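You operate a simulated robot arm through the tools that you are given. There is no shell and no other tool. Be economical: measure what you need, move in short steps, check, and stop when the job is done.

You run a simulated robot arm. Do the job below in one go: nothing can be reset, and whatever is moved stays where it is left.

Task
Brush the flour off the counter and press the dough ball flat there.
Fine: brush back where it lay; blue liner on the brushed spot, ball in its middle, nothing else on it; press by hand till it fills the ring. Set down upright: green brush. What is to be rubbed or washed off counts as gone when no trace of it is left.

The check looks at the end state, three seconds after you hand in, the way a careful person would. Anything else that was tipped, shoved, dropped, spilled or broken makes it a failure.

Robot
A 5-joint arm with a two-finger parallel gripper, fixed in place. Base frame: the origin is at the foot of the arm, x ahead of it, y to its left, z up; the work surface is at about z = 0. Lengths are in m, angles in degrees, forces in N, time in s.
With the tool pointing down near the work surface it reaches from about 0.26 to 0.68 m from the base axis. Its first joint turns from -66.0 to 66.0 degrees. The tool tilts only in the upright plane through the base axis and itself; it spins freely about its own axis. Payload 2.9 kg.
Tool frame: the origin (TCP) lies between the finger pads and is the grasp point; the fingertips stand 0.03 m ahead of it; z points along the fingers, y is the line along which they close. Largest opening 0.11 m; finger width 0.02, thickness 0.01; the body of the gripper, 0.048 by 0.112 m, starts 0.055 m behind the TCP.
Orientation is that of the tool frame in the base frame, as a unit quaternion [x, y, z, w]. With the fingers straight down and closing along the base's y, the tool's x points along the base's -x, its y along +y and its z along -z.

Tools
- The arm moves only by the tool play_rows. Its argument "steps" is a list of rows, each a list of 3 entries, a list of its own where there are three numbers: the shift along the tool's x, y, z in units of 500 mm (1.0 is 500 mm), then the turn, a rotation vector about the tool's x, y, z in units of 60 degrees (1.0 is 60 degrees), then the gripper command, from -1 (shut) to 1 (fully open), values between in proportion. In form: [[[dx, dy, dz], [ax, ay, az], fingers], ...]. A call has 1 to 12 rows; each row is the pose to reach, as a shift and turn from the pose commanded when the call began, along the tool's axes at that moment. A call with a number of a shift or a turn outside -1 to 1 is refused whole. Rows are played at 5 a second. More than 0.05 m and 8.6 degrees between two rows, or a gripper value outside its range, and nothing of the call is played. Where a pose cannot be reached the arm comes as near as it can. A force on the tool above 40 N (or 10 N above the force at the start of the call, whichever is more), or a blocked arm, ends the call early, and 0.2 s more pass. Each finger travels about 0.108 m/s and halts on what it meets, pressing with about 26 N; the grip force reading is that of the motor and also rises with nothing between the fingers. The clock runs only during rows and for 0.2 s after the last one: add rows that repeat a pose to give the fingers time. It gives the time, the measured TCP pose, the force on the tool (base axes), the opening and the grip force at its end, in the units of the frame above (readings bear some noise), with the torque about the TCP (base axes, N m) and any sound that the robot's microphone picked up.
- Cameras (640 x 400 px; columns grow to the right, rows downward): "scene" is fixed at [-0.0124, -0.4481, 0.5714]; the picture's right is [0.97, -0.23, 0.00], its down [-0.20, -0.85, -0.48] and it looks along [0.11, 0.47, -0.87] (base axes); focal length 214 px, centre (320, 200). "wrist" rides on the gripper at [0.072, 0.017, -0.103] in the tool frame; the picture's right is [-0.23, 0.97, 0.00], its down [-0.76, -0.18, -0.62] and it looks along [-0.61, -0.14, 0.78] (tool axes); focal length 222 px, centre (320, 200). There is no depth. A picture from a camera that has moved, and an enlarged one, comes with that camera's place and axes in the base frame and with its lens. The place of the scene camera against the robot may be out by one fixed shift of up to 0.012 m in any direction.
- get_image(camera): a new picture of that camera. No time passes.
- inspect(camera, box): a new picture of the part [left, top, right, bottom] of that camera's present view, enlarged. No time passes.
- close_job(): hands the job in; it is judged then, once.

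Go step by step. Nothing tells you positions but the pictures and the camera data: compare them with the known pose of the tool, close in by small moves and look again before you grip or let go. The budget is 120 turns and 84 pictures, counting those below and the enlarged ones. Unless the task says otherwise, let go and move clear before handing in, and close with one line.

The tools are called after ">>>" as name(argument=value, ...) on one line, values as JSON. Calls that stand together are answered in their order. play_rows: Moves the arm, as the interface text tells. Its arguments: {"type":"object","properties":{"steps":{"type":"array","items":{"type":"array"}}},"required":["steps"]} The other tools are called the same way: get_image (camera) takes a picture; inspect (camera, box) takes an enlarged picture of a part of a camera's view; close_job () hands the job in.

At the start:

```text
t: 0.0
ee_pos: [0.2934, -0.3526, 0.3624]
orientation: [0.0, 1.0, 0.0, 0.001]
ft_force: [0.2, -1.0, 0.8]
ft_torque: [0.03, 0.0, -0.01]
finger_gap: 0.1101
grasp_force: 0.1
```

scene: 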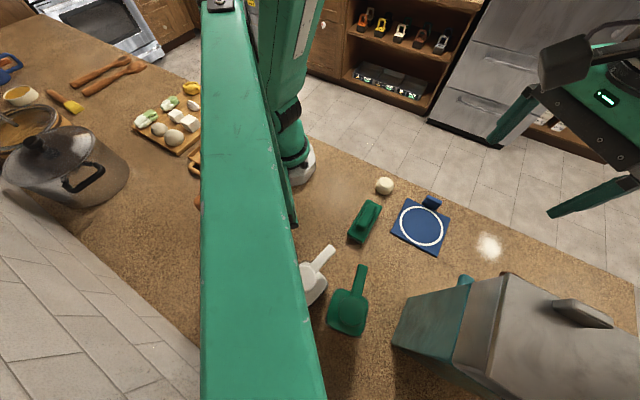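
wrist: 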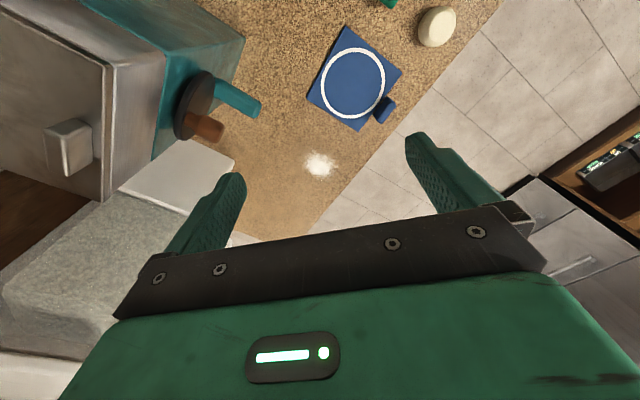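

The flour is near (0.48, -0.39), the blue liner near (0.32, -0.29) and the ball near (0.26, -0.15). I need a closer look to tell the green items apart.

>>> inspect(camera="scene", box=[290, 160, 530, 310])

>>> inspect(camera="scene", box=[290, 240, 450, 340])

>>> inspect(camera="wrist", box=[240, 0, 480, 150])

```text
2.67 times, centred on (410, 235) of scene
camera zoom: at [-0.0124, -0.4481, 0.5714], right [0.97, -0.23, 0.0], down [-0.2, -0.85, -0.48], along [0.11, 0.47, -0.87], focal length 572 px, centre (80, 107)
```

zoom: 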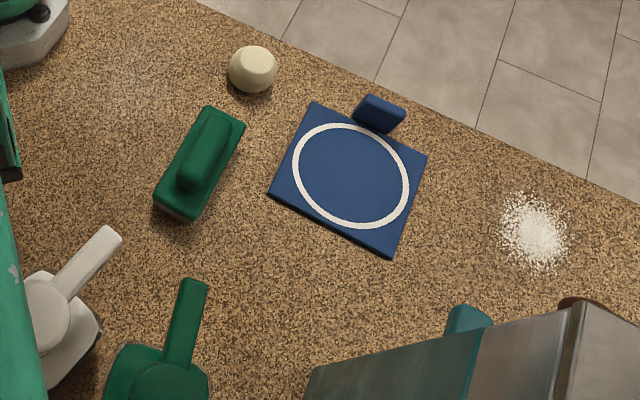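

```text
4.00 times, centred on (370, 290) of scene
camera zoom: at [-0.0124, -0.4481, 0.5714], right [0.97, -0.23, 0.0], down [-0.2, -0.85, -0.48], along [0.11, 0.47, -0.87], focal length 858 px, centre (120, -160)
```

zoom: 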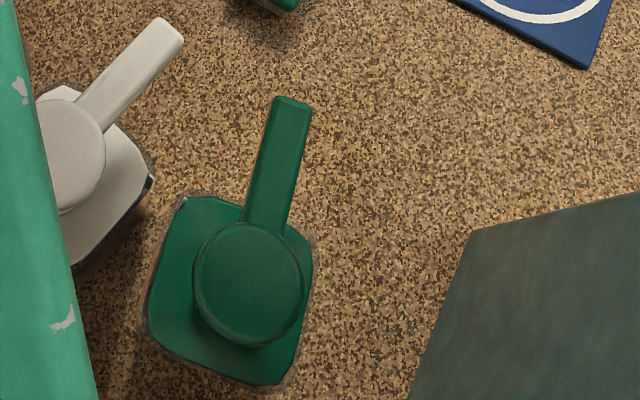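

```text
2.67 times, centred on (360, 75) of wrist
camera zoom: at [0.2216, -0.3353, 0.4656], right [0.23, 0.97, 0.0], down [0.76, -0.18, 0.62], along [0.61, -0.14, -0.78], focal length 592 px, centre (213, 533)
```

zoom: 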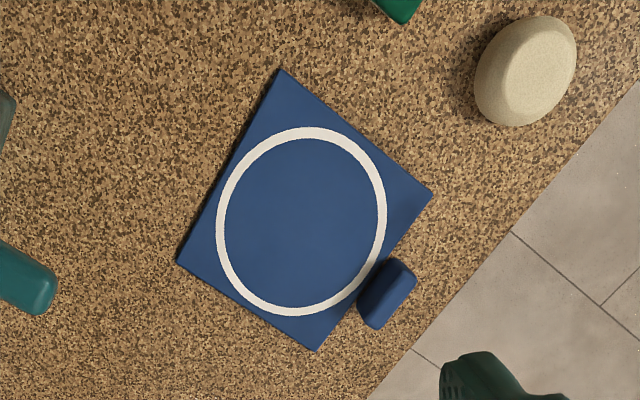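

The rectangular green block with a grip, near (0.165, -0.243) and yawed about 47°, looks like the brush. I'll move the wrist camera over it, with the gripper turned across it, to check.

>>> play_rows(steps=[[[0.031, 0.023, 0.01], [0, 0, -0.13], 1], [[0.062, 0.046, 0.02], [0, 0, -0.26], 1], [[0.093, 0.07, 0.03], [0, 0, -0.39], 1], [[0.124, 0.093, 0.04], [0, 0, -0.52], 1], [[0.155, 0.117, 0.05], [0, 0, -0.65], 1], [[0.186, 0.14, 0.06], [0, 0, -0.783], 1], [[0.186, 0.14, 0.06], [0, 0, -0.783], 1]])

>>> get_image(camera="wrist")

>>> get_image(camera="scene")

```text
t: 1.6
ee_pos: [0.1992, -0.2809, 0.3329]
orientation: [-0.399, 0.917, 0.0, 0.0]
ft_force: [-0.8, 0.0, -1.3]
ft_torque: [0.01, -0.05, 0.02]
finger_gap: 0.1099
grasp_force: 0.0
```

```text
78 pictures are left
camera wrist: at [0.139, -0.3229, 0.4359], right [-0.56, 0.83, 0.0], down [0.65, 0.44, 0.62], along [0.52, 0.35, -0.78], focal length 222 px, centre (320, 200)
```

wrist: 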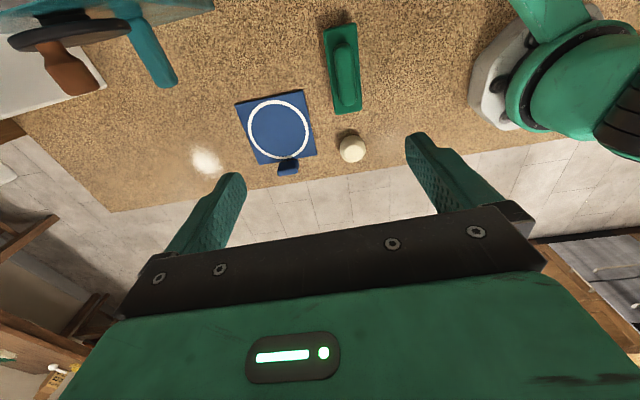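

```text
77 pictures are left
```

scene: 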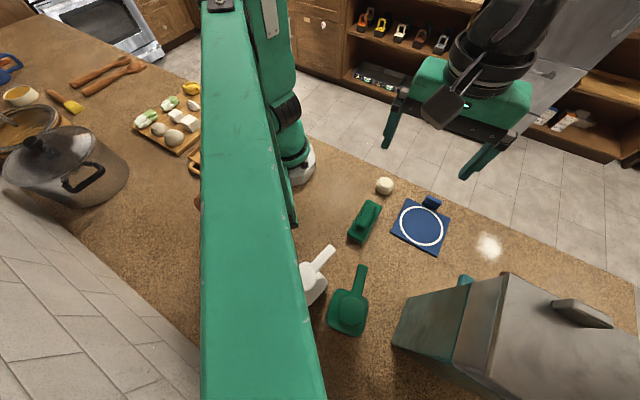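

The brush is in the wrist view; I'll enlarge it along with the liner and ball.

>>> inspect(camera="wrist", box=[280, 10, 400, 130])

>>> inspect(camera="wrist", box=[180, 80, 380, 180])

```text
3.33 times, centred on (340, 70) of wrist
camera zoom: at [0.139, -0.3229, 0.4359], right [-0.56, 0.83, 0.0], down [0.65, 0.44, 0.62], along [0.52, 0.35, -0.78], focal length 740 px, centre (253, 633)
```

zoom: 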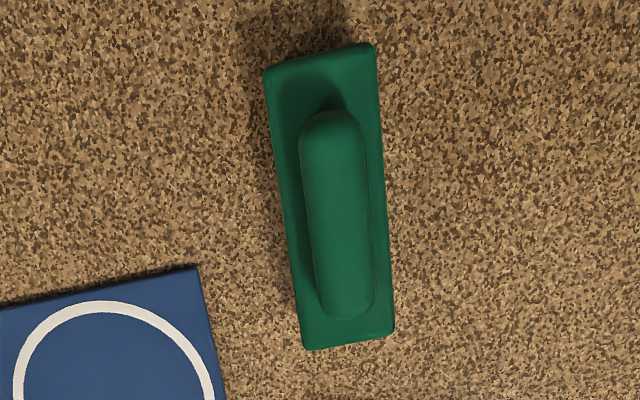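

```text
3.20 times, centred on (280, 130) of wrist
camera zoom: at [0.139, -0.3229, 0.4359], right [-0.56, 0.83, 0.0], down [0.65, 0.44, 0.62], along [0.52, 0.35, -0.78], focal length 711 px, centre (448, 424)
```

zoom: 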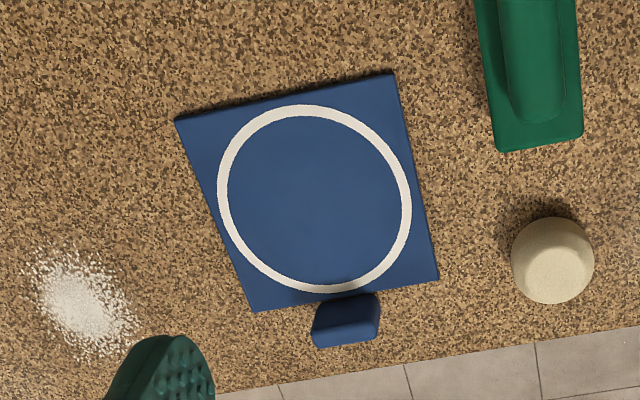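

The brush is confirmed: body centre about (0.172, -0.253), yaw about 44°, body width about 0.048, with a narrower grip on top. I'll move above it, lower, with a smaller opening.

>>> play_rows(steps=[[[0, 0.026, 0.09], [0, 0, 0.02], 0.3], [[0, 0.052, 0.18], [0, 0, 0.05], 0.3], [[0, 0.078, 0.27], [0, 0, 0.05], 0.3], [[0, 0.078, 0.36], [0, 0, 0.05], 0.3], [[0, 0.078, 0.4], [0, 0, 0.05], 0.3], [[0, 0.078, 0.4], [0, 0, 0.05], 0.3]])

>>> get_image(camera="wrist")

>>> inspect(camera="scene", box=[320, 150, 480, 250])

```text
t: 3.0
ee_pos: [0.1709, -0.2566, 0.1318]
orientation: [-0.375, 0.927, 0.0, -0.001]
ft_force: [0.6, -0.3, 0.2]
ft_torque: [0.0, 0.0, 0.01]
finger_gap: 0.0714
grasp_force: 0.1
```

```text
74 pictures are left
camera wrist: at [0.1079, -0.294, 0.235], right [-0.51, 0.86, 0.0], down [0.67, 0.4, 0.62], along [0.54, 0.32, -0.78], focal length 222 px, centre (320, 200)
```

wrist: 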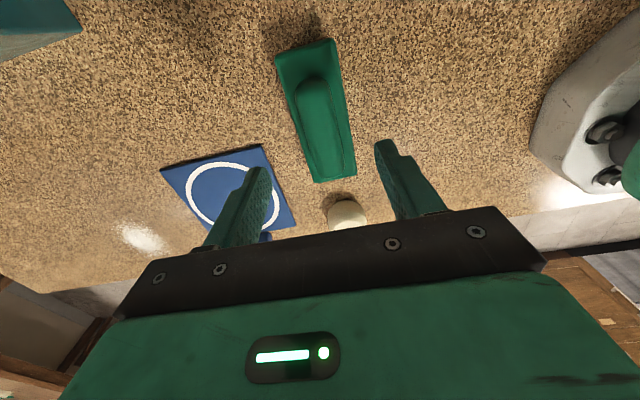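

```text
4.00 times, centred on (400, 200) of scene
camera zoom: at [-0.0124, -0.4481, 0.5714], right [0.97, -0.23, 0.0], down [-0.2, -0.85, -0.48], along [0.11, 0.47, -0.87], focal length 858 px, centre (0, 200)
```

zoom: 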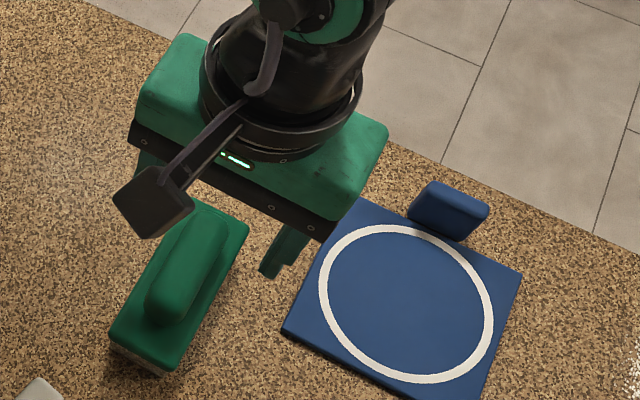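

The bristles show under the block, whose top is at about z = 0.026, with the handle above it. I'll lower the fingers around the handle.

>>> play_rows(steps=[[[-0.004, 0.001, 0.06], [0, 0, 0], 0.3], [[-0.007, 0.002, 0.12], [0, 0, 0], 0.3], [[-0.007, 0.002, 0.144], [0, 0, 0], 0.3], [[-0.007, 0.002, 0.144], [0, 0, 0], 0.3]])

>>> get_image(camera="wrist")

>>> inspect(camera="scene", box=[320, 180, 420, 250])

```text
t: 4.0
ee_pos: [0.1731, -0.2535, 0.0611]
orientation: [-0.375, 0.927, -0.001, 0.0]
ft_force: [0.4, 0.0, 0.0]
ft_torque: [-0.01, 0.03, -0.01]
finger_gap: 0.0717
grasp_force: 0.1
```

```text
72 pictures are left
camera wrist: at [0.1093, -0.2908, 0.1632], right [-0.51, 0.86, 0.0], down [0.67, 0.4, 0.62], along [0.53, 0.32, -0.78], focal length 222 px, centre (320, 200)
```

wrist: 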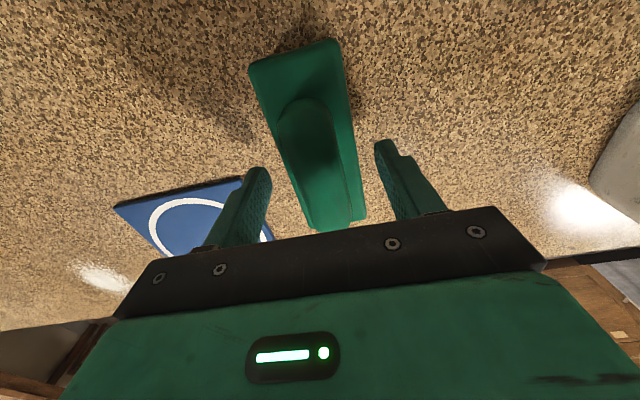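

```text
5.71 times, centred on (370, 215) of scene
camera zoom: at [-0.0124, -0.4481, 0.5714], right [0.97, -0.23, 0.0], down [-0.2, -0.85, -0.48], along [0.11, 0.47, -0.87], focal length 1226 px, centre (34, 114)
```

zoom: 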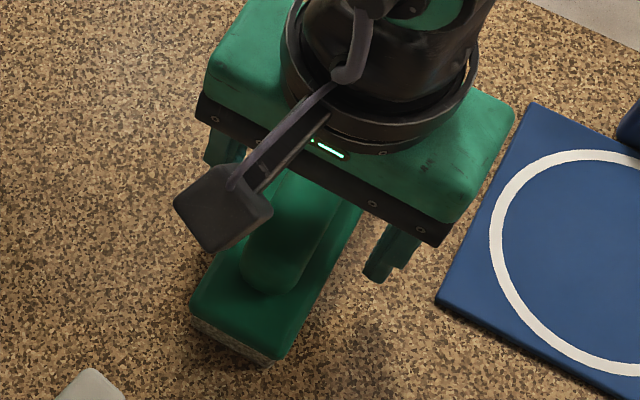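

The fingers straddle the handle with the tips just above the block, so I'll close.

>>> play_rows(steps=[[[0, 0, 0], [0, 0, 0], -0.2], [[0, 0, 0], [0, 0, 0], -0.6], [[0, 0, 0], [0, 0, 0], -1], [[0, 0, 0], [0, 0, 0], -1], [[0, 0, 0], [0, 0, 0], -1]])

>>> get_image(camera="wrist")

```text
t: 5.2
ee_pos: [0.1728, -0.2529, 0.0608]
orientation: [-0.375, 0.927, 0.0, 0.001]
ft_force: [-0.5, 0.0, -0.4]
ft_torque: [0.05, -0.02, -0.02]
finger_gap: 0.0491
grasp_force: 25.6
```

```text
70 pictures are left
camera wrist: at [0.1093, -0.2909, 0.1635], right [-0.51, 0.86, 0.0], down [0.67, 0.4, 0.62], along [0.54, 0.32, -0.78], focal length 222 px, centre (320, 200)
```

wrist: 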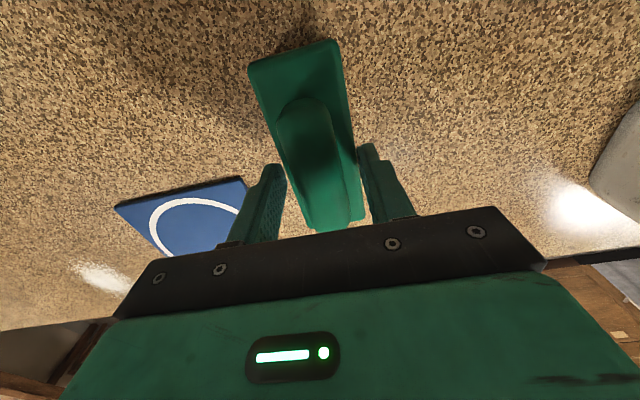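

The gap of 0.049 means the tips caught the block edge. I'll open, rise about 14 mm and grip the narrower handle.

>>> play_rows(steps=[[[0, 0, 0], [0, 0, 0], 0.2], [[0, 0, 0], [0, 0, 0], 0.2], [[0, 0, -0.028], [0, 0, 0], 0.2], [[0, 0, -0.028], [0, 0, 0], -0.4], [[0, 0, -0.028], [0, 0, 0], -1], [[0, 0, -0.028], [0, 0, 0], -1], [[0, 0, -0.028], [0, 0, 0], -1]])

>>> get_image(camera="wrist")

```text
t: 6.8
ee_pos: [0.1724, -0.2518, 0.0749]
orientation: [-0.375, 0.927, 0.0, 0.0]
ft_force: [1.1, 2.5, 4.8]
ft_torque: [0.07, 0.03, 0.09]
finger_gap: 0.0272
grasp_force: 26.7
```

```text
69 pictures are left
camera wrist: at [0.1096, -0.2905, 0.1777], right [-0.51, 0.86, 0.0], down [0.67, 0.4, 0.62], along [0.54, 0.32, -0.78], focal length 222 px, centre (320, 200)
```

wrist: 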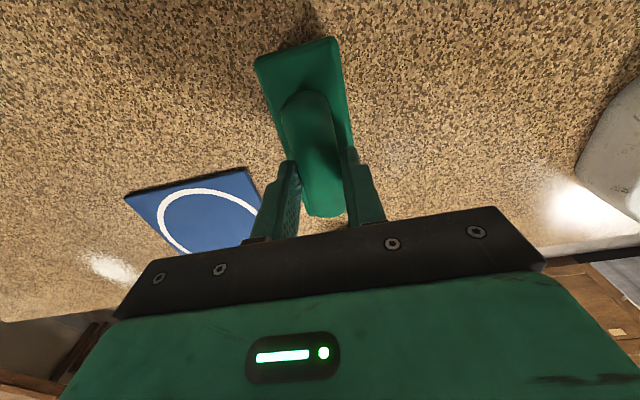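

The handle is gripped (gap 0.027). Home pose for the return is TCP (0.1724, -0.2518, 0.075). Now I'll lift.

>>> play_rows(steps=[[[0, 0, -0.04], [0, 0, 0], -1], [[0, 0, -0.12], [0, 0, 0], -1], [[0, 0, -0.2], [0, 0, 0], -1], [[0, 0, -0.25], [0, 0, 0], -1], [[0, 0, -0.25], [0, 0, 0], -1]])

>>> get_image(camera="wrist")

>>> get_image(camera="scene")

```text
t: 8.0
ee_pos: [0.1747, -0.2535, 0.1991]
orientation: [-0.375, 0.927, 0.0, -0.001]
ft_force: [0.1, -0.2, -0.7]
ft_torque: [0.03, -0.01, -0.01]
finger_gap: 0.0273
grasp_force: 25.6
```

```text
68 pictures are left
camera wrist: at [0.1108, -0.2909, 0.3025], right [-0.51, 0.86, 0.0], down [0.67, 0.4, 0.62], along [0.54, 0.32, -0.78], focal length 222 px, centre (320, 200)
```

wrist: 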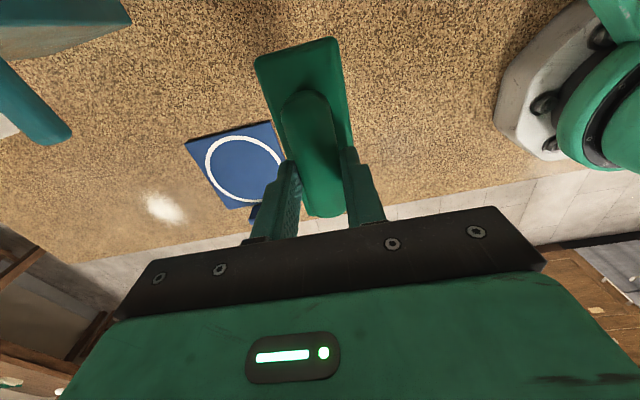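

```text
67 pictures are left
```

scene: 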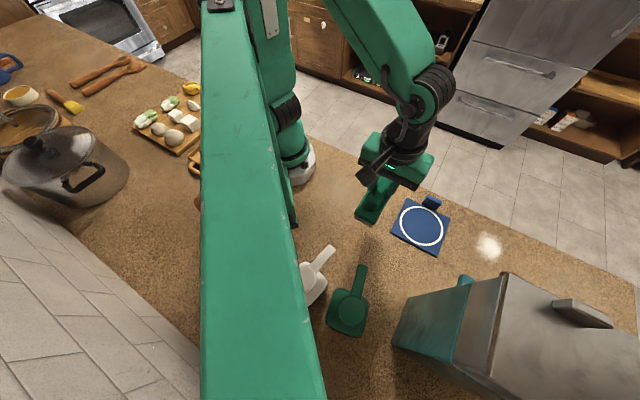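

The brush is held firmly and the flour comes out at about (0.480, -0.395) from four views. The counter edge runs parallel to the sweep direction (-45°), about 7 cm away. I'll go above the start of the stroke.

>>> play_rows(steps=[[[-0.034, -0.076, 0], [0, 0, 0], -1], [[-0.069, -0.151, 0], [0, 0, 0], -1], [[-0.103, -0.227, 0], [0, 0, 0], -1], [[-0.137, -0.303, 0], [0, 0, 0], -1], [[-0.171, -0.379, 0], [0, 0, 0], -1], [[-0.206, -0.454, 0], [0, 0, 0], -1], [[-0.24, -0.53, 0], [0, 0, 0], -1], [[-0.24, -0.53, 0.08], [0, 0, 0], -1], [[-0.24, -0.53, 0.158], [0, 0, 0], -1], [[-0.24, -0.53, 0.158], [0, 0, 0], -1]])

>>> get_image(camera="wrist")

>>> get_image(camera="scene")

```text
t: 10.2
ee_pos: [0.4447, -0.3595, 0.1197]
orientation: [-0.375, 0.927, 0.0, 0.0]
ft_force: [-1.1, -1.0, -0.4]
ft_torque: [-0.02, -0.02, -0.02]
finger_gap: 0.0274
grasp_force: 25.4
```

```text
66 pictures are left
camera wrist: at [0.3814, -0.3978, 0.2225], right [-0.51, 0.86, 0.0], down [0.67, 0.4, 0.62], along [0.53, 0.32, -0.78], focal length 222 px, centre (320, 200)
```

wrist: 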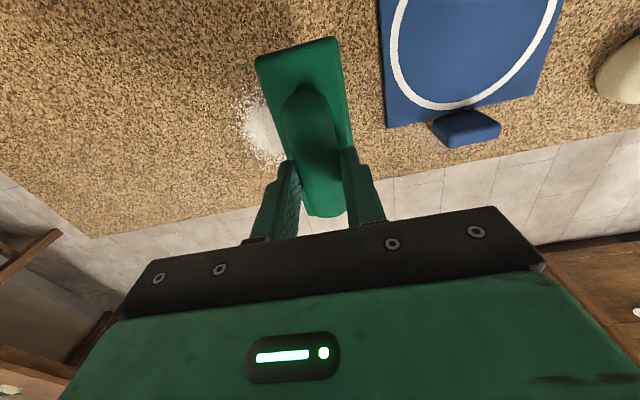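

```text
65 pictures are left
```

scene: 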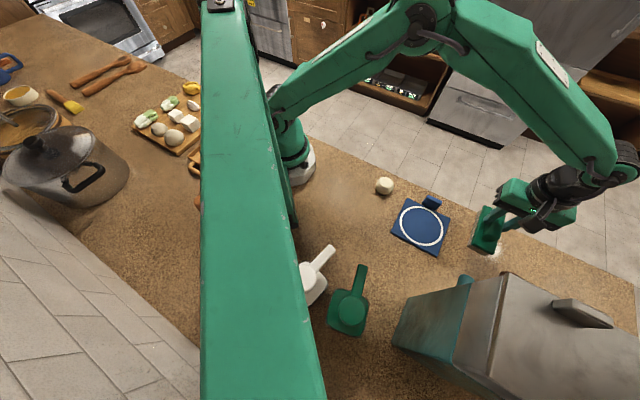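

I'm over the near side of the flour, with clearance to the liner. I'll back off 1.2 cm and lower to the contact height.

>>> play_rows(steps=[[[0, 0.024, 0.03], [0, 0, 0], -1], [[0, 0.024, 0.07], [0, 0, 0], -1], [[0, 0.024, 0.084], [0, 0, 0], -1], [[0, 0.024, 0.09], [0, 0, 0], -1], [[0, 0.024, 0.092], [0, 0, 0], -1]])

```text
t: 11.4
ee_pos: [0.4352, -0.3517, 0.0741]
orientation: [-0.374, 0.927, -0.001, -0.001]
ft_force: [-1.8, 1.4, 3.8]
ft_torque: [-0.06, 0.2, -0.02]
finger_gap: 0.0275
grasp_force: 25.9
```

There's light contact (about 4 N). I'll sweep forward slowly with slightly more pressure.

>>> play_rows(steps=[[[0, 0, 0.006], [0, 0, 0], -1], [[0, -0.02, 0.006], [0, 0, 0], -1], [[0, -0.045, 0.006], [0, 0, 0], -1], [[0, -0.07, 0.006], [0, 0, 0], -1], [[0, -0.095, 0.006], [0, 0, 0], -1], [[0, -0.12, 0.006], [0, 0, 0], -1], [[0, -0.145, 0.006], [0, 0, 0], -1], [[0, -0.17, 0.006], [0, 0, 0], -1], [[0, -0.195, 0.006], [0, 0, 0], -1], [[0, -0.22, 0.006], [0, 0, 0], -1]])

>>> inspect(camera="scene", box=[400, 180, 600, 300])

>>> get_image(camera="wrist")

```text
t: 13.6
ee_pos: [0.5136, -0.4308, 0.0741]
orientation: [-0.375, 0.927, -0.001, 0.0]
ft_force: [-3.6, 4.6, 15.6]
ft_torque: [0.2, 0.01, 0.01]
finger_gap: 0.0273
grasp_force: 25.9
```

```text
3.20 times, centred on (500, 240) of scene
camera zoom: at [-0.0125, -0.448, 0.5715], right [0.97, -0.23, 0.0], down [-0.2, -0.85, -0.48], along [0.11, 0.47, -0.87], focal length 686 px, centre (-256, 72)
```

zoom: 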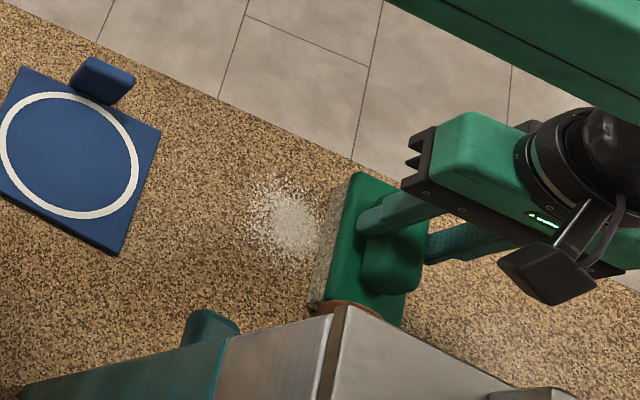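

```text
63 pictures are left
camera wrist: at [0.4496, -0.4688, 0.1756], right [-0.51, 0.86, 0.0], down [0.67, 0.4, 0.62], along [0.54, 0.32, -0.78], focal length 222 px, centre (320, 200)
```

wrist: 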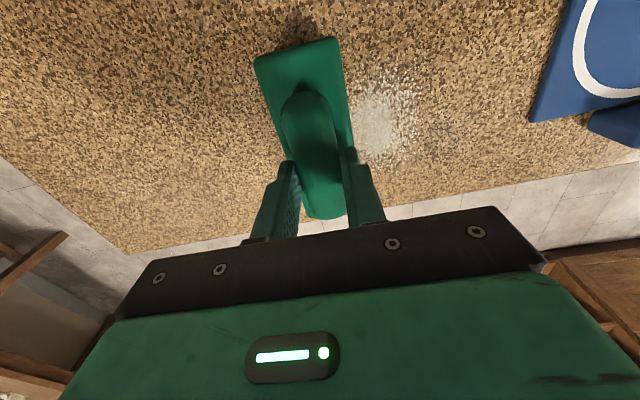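

The flour has faded by about half, so it comes off gradually. I'll stroke back over it at the same pressure.

>>> play_rows(steps=[[[0, 0.02, 0], [0, 0, 0], -1], [[0, 0.04, 0], [0, 0, 0], -1], [[0, 0.06, 0], [0, 0, 0], -1], [[0, 0.08, 0], [0, 0, 0], -1], [[0, 0.1, 0], [0, 0, 0], -1], [[0, 0.12, 0], [0, 0, 0], -1], [[0, 0.14, 0], [0, 0, 0], -1], [[0, 0.16, 0], [0, 0, 0], -1], [[0, 0.18, 0], [0, 0, 0], -1], [[0, 0.2, 0], [0, 0, 0], -1], [[0, 0.22, 0], [0, 0, 0], -1]])

>>> play_rows(steps=[[[0, 0, 0], [0, 0, 0], -1], [[0, -0.02, 0], [0, 0, 0], -1], [[0, -0.04, 0], [0, 0, 0], -1], [[0, -0.06, 0], [0, 0, 0], -1], [[0, -0.08, 0], [0, 0, 0], -1], [[0, -0.1, 0], [0, 0, 0], -1], [[0, -0.12, 0], [0, 0, 0], -1], [[0, -0.14, 0], [0, 0, 0], -1], [[0, -0.16, 0], [0, 0, 0], -1], [[0, -0.18, 0], [0, 0, 0], -1], [[0, -0.2, 0], [0, 0, 0], -1], [[0, -0.22, 0], [0, 0, 0], -1]])

>>> get_image(camera="wrist")

```text
t: 16.0
ee_pos: [0.4363, -0.3517, 0.0722]
orientation: [-0.375, 0.927, -0.002, 0.001]
ft_force: [4.7, -5.2, 15.0]
ft_torque: [-0.14, -0.06, 0.02]
finger_gap: 0.0273
grasp_force: 26.2
```

```text
t: 18.6
ee_pos: [0.5113, -0.4307, 0.0718]
orientation: [-0.374, 0.927, 0.0, 0.0]
ft_force: [-3.6, 5.5, 14.4]
ft_torque: [0.14, 0.03, 0.01]
finger_gap: 0.0271
grasp_force: 26.2
```

```text
62 pictures are left
camera wrist: at [0.4489, -0.4683, 0.1751], right [-0.51, 0.86, 0.0], down [0.67, 0.4, 0.62], along [0.54, 0.32, -0.78], focal length 222 px, centre (320, 200)
```

wrist: 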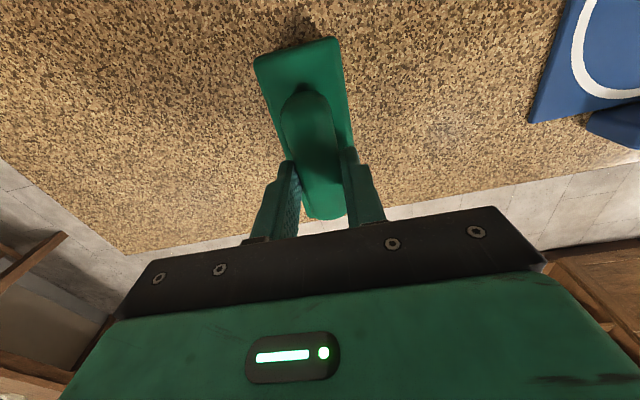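

It looks clear from here. I'll do one more stroke back for safety, then lift and inspect.

>>> play_rows(steps=[[[0, 0.02, 0], [0, 0, 0], -1], [[0, 0.04, 0], [0, 0, 0], -1], [[0, 0.06, 0], [0, 0, 0], -1], [[0, 0.08, 0], [0, 0, 0], -1], [[0, 0.1, 0], [0, 0, 0], -1], [[0, 0.12, 0], [0, 0, 0], -1], [[0, 0.14, 0], [0, 0, 0], -1], [[0, 0.16, 0], [0, 0, 0], -1], [[0, 0.18, 0], [0, 0, 0], -1], [[0, 0.2, 0], [0, 0, 0], -1], [[0, 0.22, 0], [0, 0, 0], -1]])

>>> play_rows(steps=[[[0, 0, -0.05], [0, 0, 0], -1], [[0, 0.03, -0.15], [0, 0, 0], -1], [[0, 0.1, -0.2], [0, 0, 0], -1], [[0, 0.18, -0.25], [0, 0, 0], -1], [[0, 0.26, -0.25], [0, 0, 0], -1], [[0, 0.26, -0.25], [0, 0, 0], -1]])

>>> inspect(camera="scene", box=[420, 180, 580, 280])

>>> get_image(camera="wrist")

```text
t: 21.0
ee_pos: [0.4364, -0.3518, 0.0722]
orientation: [-0.375, 0.927, -0.001, 0.001]
ft_force: [2.5, -4.9, 9.7]
ft_torque: [-0.1, 0.0, 0.04]
finger_gap: 0.0274
grasp_force: 26.3
```

```text
refused: row 2 steps farther than a row can; nothing moved
```

```text
4.00 times, centred on (500, 230) of scene
camera zoom: at [-0.0124, -0.448, 0.5714], right [0.97, -0.23, 0.0], down [-0.2, -0.85, -0.48], along [0.11, 0.47, -0.87], focal length 858 px, centre (-400, 80)
```

zoom: 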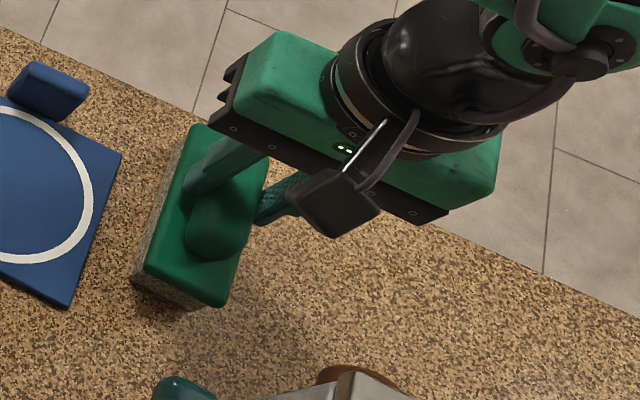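

```text
60 pictures are left
camera wrist: at [0.3726, -0.3891, 0.175], right [-0.51, 0.86, 0.0], down [0.67, 0.4, 0.62], along [0.54, 0.32, -0.78], focal length 222 px, centre (320, 200)
```

wrist: 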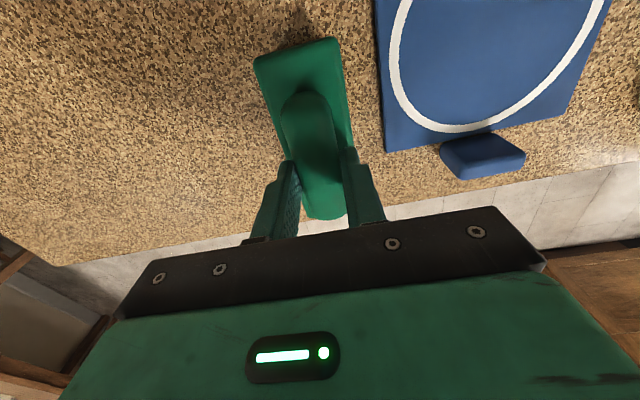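

The spot is clean. Now I'll lift and carry the brush back over its home spot at height.

>>> play_rows(steps=[[[0, 0, -0.08], [0, 0, 0], -1], [[0, 0, -0.17], [0, 0, 0], -1], [[0, 0, -0.256], [0, 0, 0], -1], [[0.034, 0.073, -0.256], [0, 0, 0], -1], [[0.069, 0.146, -0.256], [0, 0, 0], -1], [[0.103, 0.219, -0.256], [0, 0, 0], -1], [[0.137, 0.292, -0.256], [0, 0, 0], -1], [[0.172, 0.365, -0.256], [0, 0, 0], -1], [[0.206, 0.438, -0.256], [0, 0, 0], -1], [[0.2406, 0.511, -0.256], [0, 0, 0], -1], [[0.2406, 0.511, -0.256], [0, 0, 0], -1]])

>>> inspect(camera="scene", box=[420, 180, 580, 280])

>>> get_image(camera="wrist")

```text
t: 23.4
ee_pos: [0.1713, -0.2497, 0.1997]
orientation: [-0.375, 0.927, -0.001, 0.0]
ft_force: [-0.1, 0.5, -0.9]
ft_torque: [-0.01, -0.04, 0.02]
finger_gap: 0.0271
grasp_force: 26.0
```

```text
4.00 times, centred on (500, 230) of scene
camera zoom: at [-0.0124, -0.448, 0.5714], right [0.97, -0.23, 0.0], down [-0.2, -0.85, -0.48], along [0.11, 0.47, -0.87], focal length 858 px, centre (-400, 80)
```

zoom: 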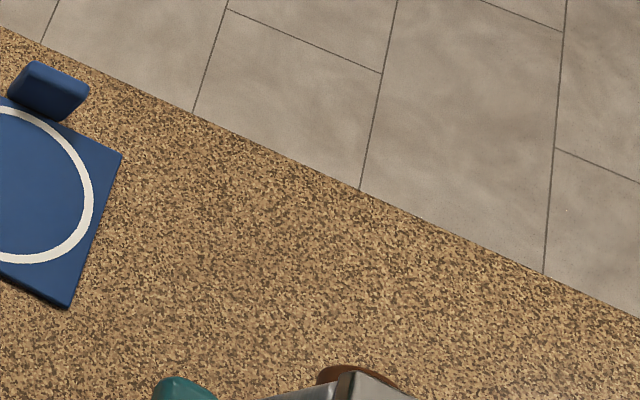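

```text
58 pictures are left
camera wrist: at [0.1075, -0.2882, 0.3028], right [-0.51, 0.86, 0.0], down [0.67, 0.4, 0.62], along [0.54, 0.32, -0.78], focal length 222 px, centre (320, 200)
```

wrist: 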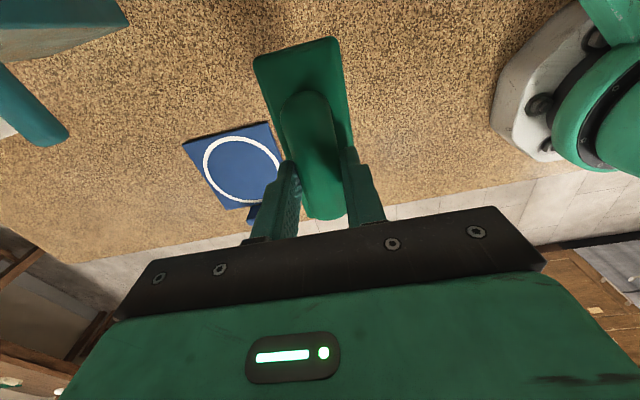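

The flour is gone with no trace. I'll set the brush down at its home pose, correcting a 2.5 mm command offset.

>>> play_rows(steps=[[[-0.001, -0.005, 0.08], [0, 0, 0], -1], [[-0.001, -0.005, 0.16], [0, 0, 0], -1], [[-0.001, -0.005, 0.22], [0, 0, 0], -1], [[-0.001, -0.005, 0.24], [0, 0, 0], -1], [[-0.001, -0.005, 0.25], [0, 0, 0], -1], [[-0.001, -0.005, 0.253], [0, 0, 0], -1]])

```text
t: 24.8
ee_pos: [0.173, -0.2525, 0.0725]
orientation: [-0.375, 0.927, 0.0, 0.0]
ft_force: [0.5, 0.6, -0.9]
ft_torque: [0.01, -0.04, -0.03]
finger_gap: 0.0275
grasp_force: 25.9
```

There's no contact yet, so I'll lower another millimetre or two.

>>> play_rows(steps=[[[0, 0, 0.002], [0, 0, 0], -1], [[0, 0, 0.004], [0, 0, 0], -1], [[0, 0, 0.004], [0, 0, 0], -1]])

```text
t: 25.6
ee_pos: [0.1732, -0.2533, 0.0723]
orientation: [-0.375, 0.927, 0.0, 0.0]
ft_force: [-6.7, 4.1, 23.3]
ft_torque: [0.23, 0.21, 0.03]
finger_gap: 0.0273
grasp_force: 25.8
```

It's on the counter. I'll ease off, open and rise straight up.

>>> play_rows(steps=[[[0, 0, -0.003], [0, 0, 0], -1], [[0, 0, -0.003], [0, 0, 0], -0.3], [[0, 0, -0.003], [0, 0, 0], 0.2], [[0, 0, -0.003], [0, 0, 0], 0.2], [[0, 0, -0.06], [0, 0, 0], 0.2], [[0, 0, -0.15], [0, 0, 0], 0.2], [[0, 0, -0.24], [0, 0, 0], 0.2], [[0, 0, -0.33], [0, 0, 0], 0.2], [[0, 0, -0.33], [0, 0, 0], 0.2]])

>>> get_image(camera="wrist")

>>> inspect(camera="scene", box=[290, 160, 530, 310])

```text
t: 27.6
ee_pos: [0.1733, -0.2531, 0.2357]
orientation: [-0.374, 0.927, 0.0, 0.0]
ft_force: [0.1, -0.6, 0.1]
ft_torque: [-0.01, -0.01, 0.02]
finger_gap: 0.0662
grasp_force: 0.0
```

```text
57 pictures are left
camera wrist: at [0.1108, -0.2914, 0.3382], right [-0.51, 0.86, 0.0], down [0.67, 0.4, 0.62], along [0.54, 0.32, -0.78], focal length 222 px, centre (320, 200)
```

wrist: 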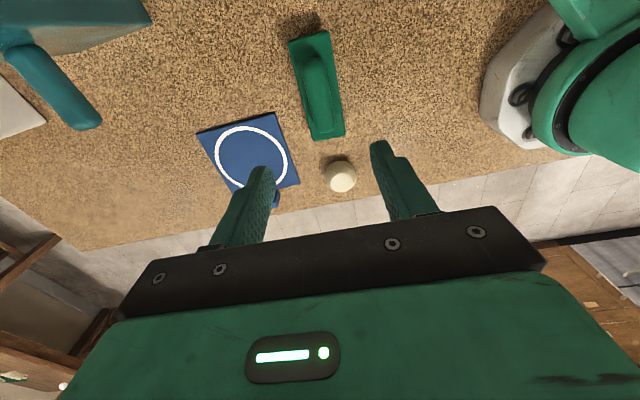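

```text
2.67 times, centred on (410, 235) of scene
camera zoom: at [-0.0124, -0.4481, 0.5714], right [0.97, -0.23, 0.0], down [-0.2, -0.85, -0.48], along [0.11, 0.47, -0.87], focal length 572 px, centre (80, 107)
```

zoom: 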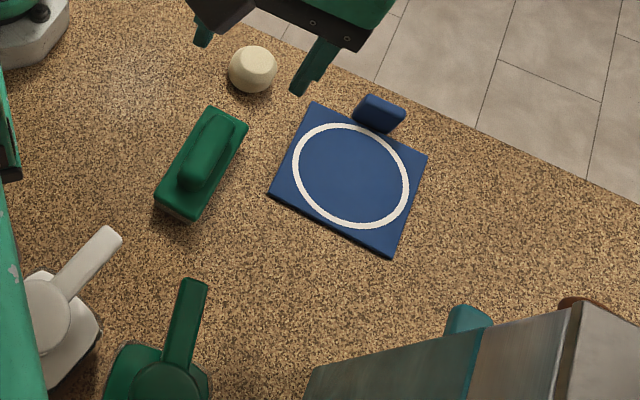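

The brush is back within about 1–2 mm and upright. The liner is about 0.13 m square, centred near (0.326, -0.297) with sides at ±45°, and its tab is near (0.377, -0.243) on the outer edge. I'll move above the tab and spin 90° so the fingers close across it.

>>> play_rows(steps=[[[-0.044, -0.038, 0], [0, 0, 0.14], 0.2], [[-0.088, -0.077, 0], [0, 0, 0.28], 0.2], [[-0.132, -0.115, 0], [0, 0, 0.42], 0.2], [[-0.175, -0.154, 0], [0, 0, 0.56], 0.2], [[-0.219, -0.192, 0], [0, 0, 0.7], 0.2], [[-0.263, -0.231, 0], [0, 0, 0.84], 0.2], [[-0.307, -0.269, 0], [0, 0, 0.98], 0.2]])

>>> play_rows(steps=[[[0, 0, 0.03], [0, 0, 0.13], 0.2], [[0, 0, 0.06], [0, 0, 0.26], 0.2], [[0, 0, 0.09], [0, 0, 0.39], 0.2], [[0, 0, 0.09], [0, 0, 0.51], 0.2], [[0, 0, 0.09], [0, 0, 0.51], 0.2]])

>>> get_image(camera="wrist")

>>> inspect(camera="scene", box=[360, 160, 520, 260])

```text
t: 29.2
ee_pos: [0.3769, -0.2441, 0.2353]
orientation: [0.13, 0.992, 0.001, 0.0]
ft_force: [0.4, 0.1, -0.4]
ft_torque: [-0.01, -0.02, -0.01]
finger_gap: 0.0661
grasp_force: 0.0
```

```text
t: 30.4
ee_pos: [0.3775, -0.2433, 0.1903]
orientation: [0.386, 0.922, 0.0, 0.001]
ft_force: [0.2, 0.3, -0.2]
ft_torque: [0.02, -0.01, -0.01]
finger_gap: 0.0659
grasp_force: 0.1
```

```text
55 pictures are left
camera wrist: at [0.3397, -0.1788, 0.2938], right [0.85, 0.52, 0.0], down [0.41, -0.67, 0.62], along [0.32, -0.53, -0.78], focal length 222 px, centre (320, 200)
```

wrist: 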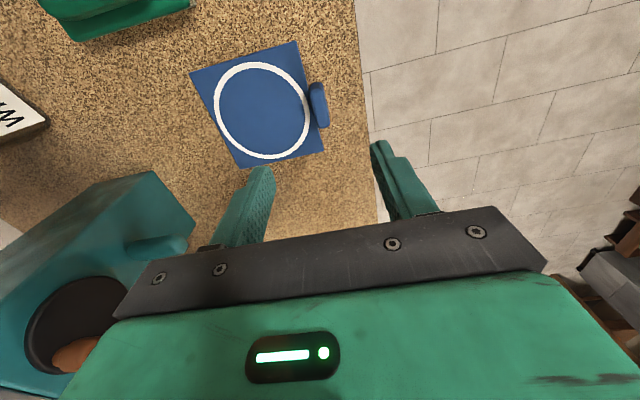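

```text
4.00 times, centred on (440, 210) of scene
camera zoom: at [-0.0124, -0.4481, 0.5714], right [0.97, -0.23, 0.0], down [-0.2, -0.85, -0.48], along [0.11, 0.47, -0.87], focal length 858 px, centre (-160, 160)
```

zoom: 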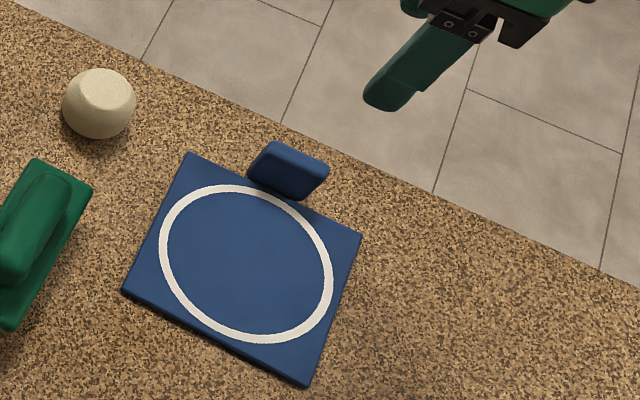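

>>> inspect(camera="wrist", box=[180, 30, 350, 180])

```text
2.67 times, centred on (265, 105) of wrist
camera zoom: at [0.3397, -0.1788, 0.2938], right [0.85, 0.52, 0.0], down [0.41, -0.67, 0.62], along [0.32, -0.53, -0.78], focal length 592 px, centre (467, 453)
```

zoom: 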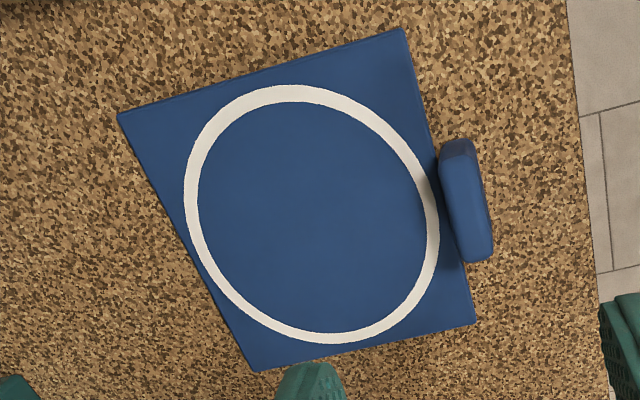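

The new view confirms the liner centre at (0.325, -0.296) with yaw 45°, and the tab is right under the TCP. I'll descend with the fingers either side of the tab.

>>> play_rows(steps=[[[0, 0, 0.09], [0, 0, 0], 0.0], [[0, 0, 0.18], [0, 0, 0], 0.0], [[0, 0, 0.25], [0, 0, 0], 0.0], [[0, 0, 0.25], [0, 0, 0], 0.0]])

>>> get_image(camera="wrist")

>>> inspect(camera="scene", box=[380, 160, 500, 240])

```text
t: 31.4
ee_pos: [0.376, -0.2426, 0.0638]
orientation: [0.386, 0.923, 0.0, 0.0]
ft_force: [0.4, -0.6, -0.3]
ft_torque: [0.0, -0.02, 0.01]
finger_gap: 0.055
grasp_force: 0.0
```

```text
52 pictures are left
camera wrist: at [0.3389, -0.1784, 0.1676], right [0.85, 0.52, 0.0], down [0.41, -0.67, 0.62], along [0.33, -0.53, -0.78], focal length 222 px, centre (320, 200)
```

wrist: 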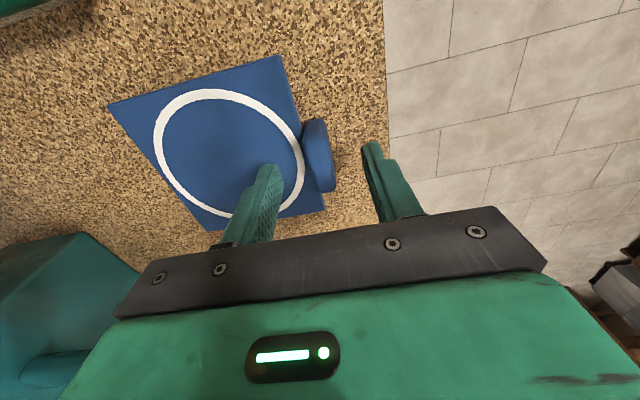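

```text
5.00 times, centred on (440, 200) of scene
camera zoom: at [-0.0124, -0.4481, 0.5714], right [0.97, -0.23, 0.0], down [-0.2, -0.85, -0.48], along [0.11, 0.47, -0.87], focal length 1072 px, centre (-280, 200)
```

zoom: 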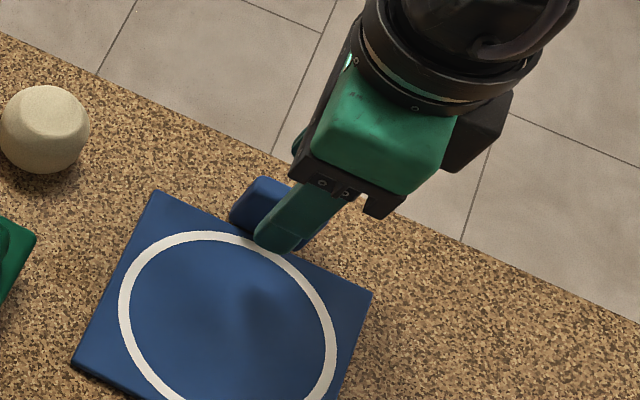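

The tab is centred between the fingers. I'll lower 2.3 cm and close.

>>> play_rows(steps=[[[0, 0, 0.03], [0, 0, 0], 0.0], [[0, 0, 0.046], [0, 0, 0], 0.0], [[0, 0, 0.046], [0, 0, 0], -0.4], [[0, 0, 0.046], [0, 0, 0], -0.8], [[0, 0, 0.046], [0, 0, 0], -1], [[0, 0, 0.046], [0, 0, 0], -1]])

>>> get_image(camera="wrist")

```text
t: 32.8
ee_pos: [0.3763, -0.2436, 0.0416]
orientation: [0.386, 0.922, -0.001, 0.0]
ft_force: [1.1, -0.2, -0.1]
ft_torque: [-0.06, -0.07, 0.01]
finger_gap: 0.016
grasp_force: 26.1
```

```text
50 pictures are left
camera wrist: at [0.3391, -0.1789, 0.1459], right [0.85, 0.52, 0.0], down [0.41, -0.67, 0.62], along [0.33, -0.53, -0.78], focal length 222 px, centre (320, 200)
```

wrist: 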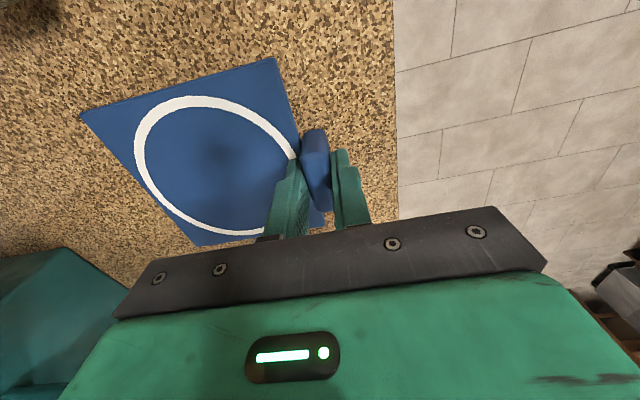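

The tab is gripped (0.016). I'll lift 3 cm and check that the liner follows.

>>> play_rows(steps=[[[0, 0, -0.02], [0, 0, 0], -1], [[0, 0, -0.06], [0, 0, 0], -1], [[0, 0, -0.06], [0, 0, 0], -1]])

>>> get_image(camera="wrist")

>>> inspect(camera="scene", box=[360, 160, 520, 260])

```text
t: 33.6
ee_pos: [0.3774, -0.2433, 0.0729]
orientation: [0.386, 0.923, 0.0, 0.001]
ft_force: [-0.1, -0.1, -1.4]
ft_torque: [0.05, -0.05, 0.0]
finger_gap: 0.0158
grasp_force: 25.8
```

```text
49 pictures are left
camera wrist: at [0.3393, -0.1787, 0.1764], right [0.85, 0.52, 0.0], down [0.41, -0.67, 0.62], along [0.33, -0.53, -0.78], focal length 222 px, centre (320, 200)
```

wrist: 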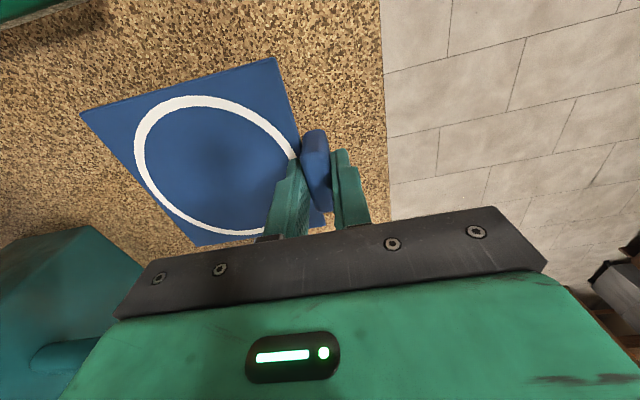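

```text
4.00 times, centred on (440, 210) of scene
camera zoom: at [-0.0124, -0.4481, 0.5714], right [0.97, -0.23, 0.0], down [-0.2, -0.85, -0.48], along [0.11, 0.47, -0.87], focal length 858 px, centre (-160, 160)
```

zoom: 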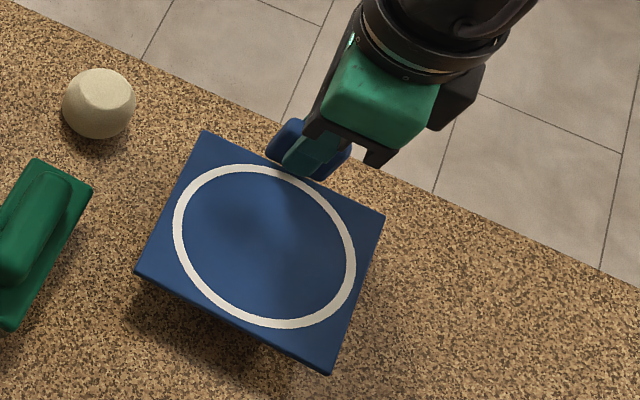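

The liner is held level. I'll carry it over the brushed spot.

>>> play_rows(steps=[[[-0.06, 0.012, 0], [0, 0, 0], -1], [[-0.12, 0.025, 0], [0, 0, 0], -1], [[-0.18, 0.037, 0], [0, 0, 0], -1], [[-0.24, 0.049, 0], [0, 0, 0], -1], [[-0.3, 0.061, 0], [0, 0, 0], -1], [[-0.358, 0.0734, 0], [0, 0, 0], -1], [[-0.358, 0.0734, 0], [0, 0, 0], -1]])

>>> get_image(camera="wrist")

>>> get_image(camera="scene")

```text
t: 35.2
ee_pos: [0.5297, -0.3447, 0.0745]
orientation: [0.386, 0.923, 0.0, 0.0]
ft_force: [-0.9, -0.5, -2.0]
ft_torque: [0.05, -0.07, 0.01]
finger_gap: 0.0157
grasp_force: 25.6
```

```text
47 pictures are left
camera wrist: at [0.4913, -0.2814, 0.1768], right [0.85, 0.52, 0.0], down [0.41, -0.67, 0.62], along [0.32, -0.53, -0.78], focal length 222 px, centre (320, 200)
```

wrist: 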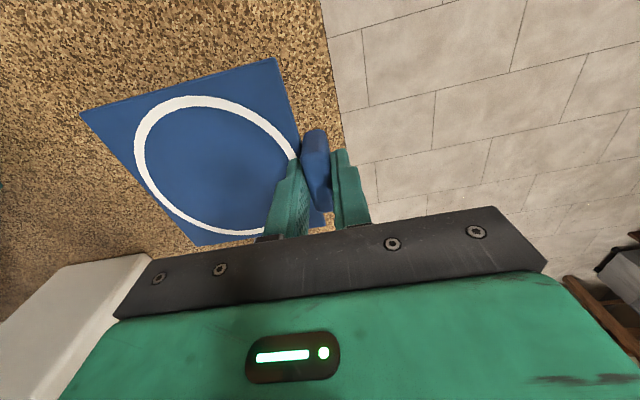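

```text
46 pictures are left
```

scene: 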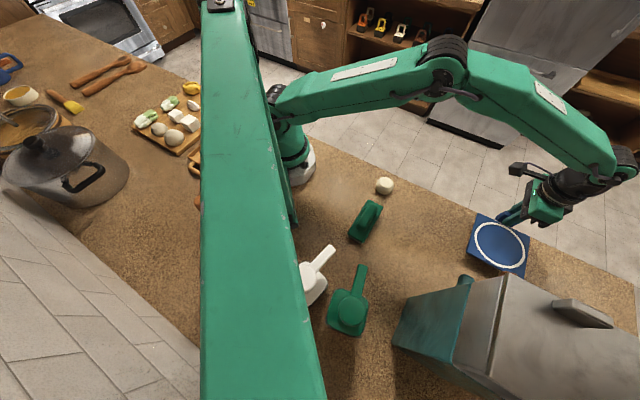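

The counter edge is about 3 cm beyond the liner's edge, so I have room to centre exactly on the spot. I'll shift 4 mm outward and lower to the counter.

>>> play_rows(steps=[[[0, 0.0085, 0.02], [0, 0, 0], -1], [[0, 0.0085, 0.04], [0, 0, 0], -1], [[0, 0.0085, 0.055], [0, 0, 0], -1], [[0, 0.0085, 0.06], [0, 0, 0], -1], [[0, 0.0085, 0.06], [0, 0, 0], -1]])

```text
t: 36.4
ee_pos: [0.5318, -0.3429, 0.0425]
orientation: [0.386, 0.923, 0.0, 0.0]
ft_force: [0.5, 0.2, -0.9]
ft_torque: [0.02, -0.03, -0.01]
finger_gap: 0.0156
grasp_force: 26.4
```

>>> play_rows(steps=[[[0, 0, 0.003], [0, 0, 0], -1], [[0, 0, 0.005], [0, 0, 0], -1], [[0, 0, 0.005], [0, 0, 0], -1]])

>>> inspect(camera="scene", box=[420, 190, 580, 290])

```text
t: 37.2
ee_pos: [0.5338, -0.3422, 0.0424]
orientation: [0.386, 0.922, 0.0, 0.001]
ft_force: [-7.1, 5.3, 20.4]
ft_torque: [0.27, 0.31, -0.04]
finger_gap: 0.0156
grasp_force: 26.4
```

```text
4.00 times, centred on (500, 240) of scene
camera zoom: at [-0.0125, -0.448, 0.5715], right [0.97, -0.23, 0.0], down [-0.2, -0.85, -0.48], along [0.11, 0.47, -0.87], focal length 858 px, centre (-400, 40)
```

zoom: 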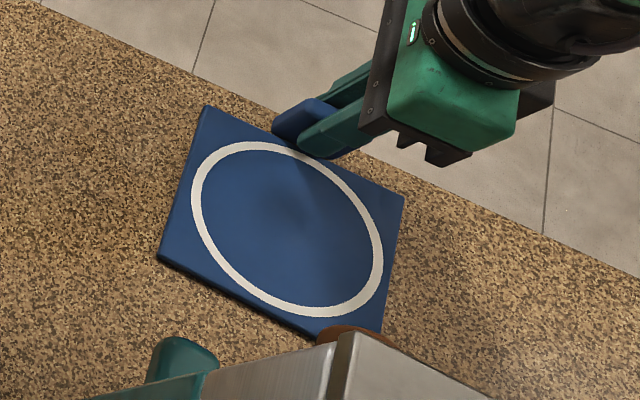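

It's resting on the counter. I'll ease off, open and rise.

>>> play_rows(steps=[[[0, 0, -0.004], [0, 0, 0], -1], [[0, 0, -0.004], [0, 0, 0], -0.5], [[0, 0, -0.004], [0, 0, 0], -0.1], [[0, 0, -0.004], [0, 0, 0], -0.1], [[0, 0, -0.06], [0, 0, 0], -0.1], [[0, 0, -0.15], [0, 0, 0], -0.1], [[0, 0, -0.24], [0, 0, 0], -0.1], [[0, 0, -0.33], [0, 0, 0], -0.1], [[0, 0, -0.42], [0, 0, 0], -0.1], [[0, 0, -0.42], [0, 0, 0], -0.1]])

>>> inspect(camera="wrist", box=[180, 20, 380, 180])

>>> inspect(camera="scene", box=[420, 190, 580, 290])

```text
t: 39.4
ee_pos: [0.5321, -0.3417, 0.2508]
orientation: [0.386, 0.923, 0.0, -0.001]
ft_force: [-0.4, 0.5, -0.3]
ft_torque: [0.0, -0.01, -0.02]
finger_gap: 0.0493
grasp_force: 0.2
```

```text
2.50 times, centred on (280, 100) of wrist
camera zoom: at [0.4941, -0.2782, 0.354], right [0.85, 0.52, 0.0], down [0.41, -0.67, 0.62], along [0.32, -0.53, -0.78], focal length 555 px, centre (420, 450)
```

zoom: 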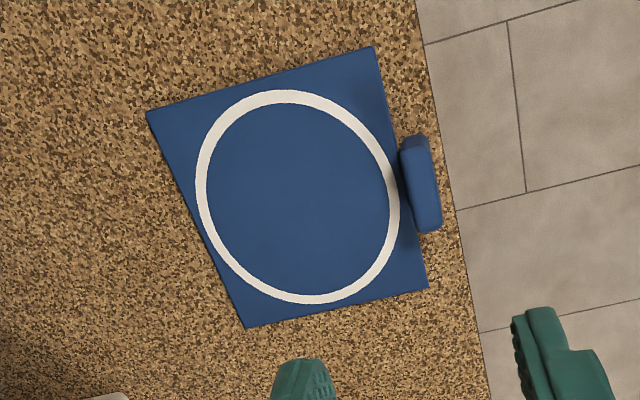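

```text
4.00 times, centred on (500, 240) of scene
camera zoom: at [-0.0124, -0.4481, 0.5714], right [0.97, -0.23, 0.0], down [-0.2, -0.85, -0.48], along [0.11, 0.47, -0.87], focal length 858 px, centre (-400, 40)
```

zoom: 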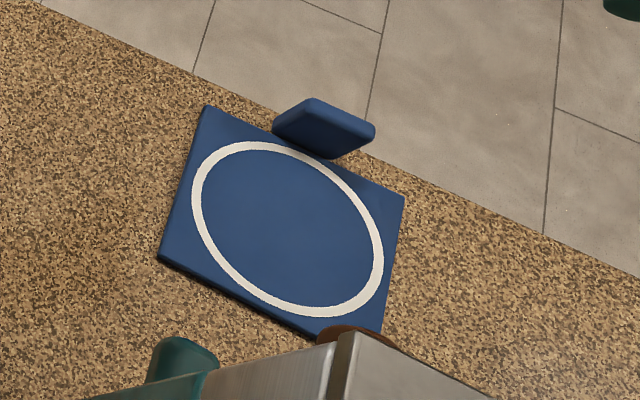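

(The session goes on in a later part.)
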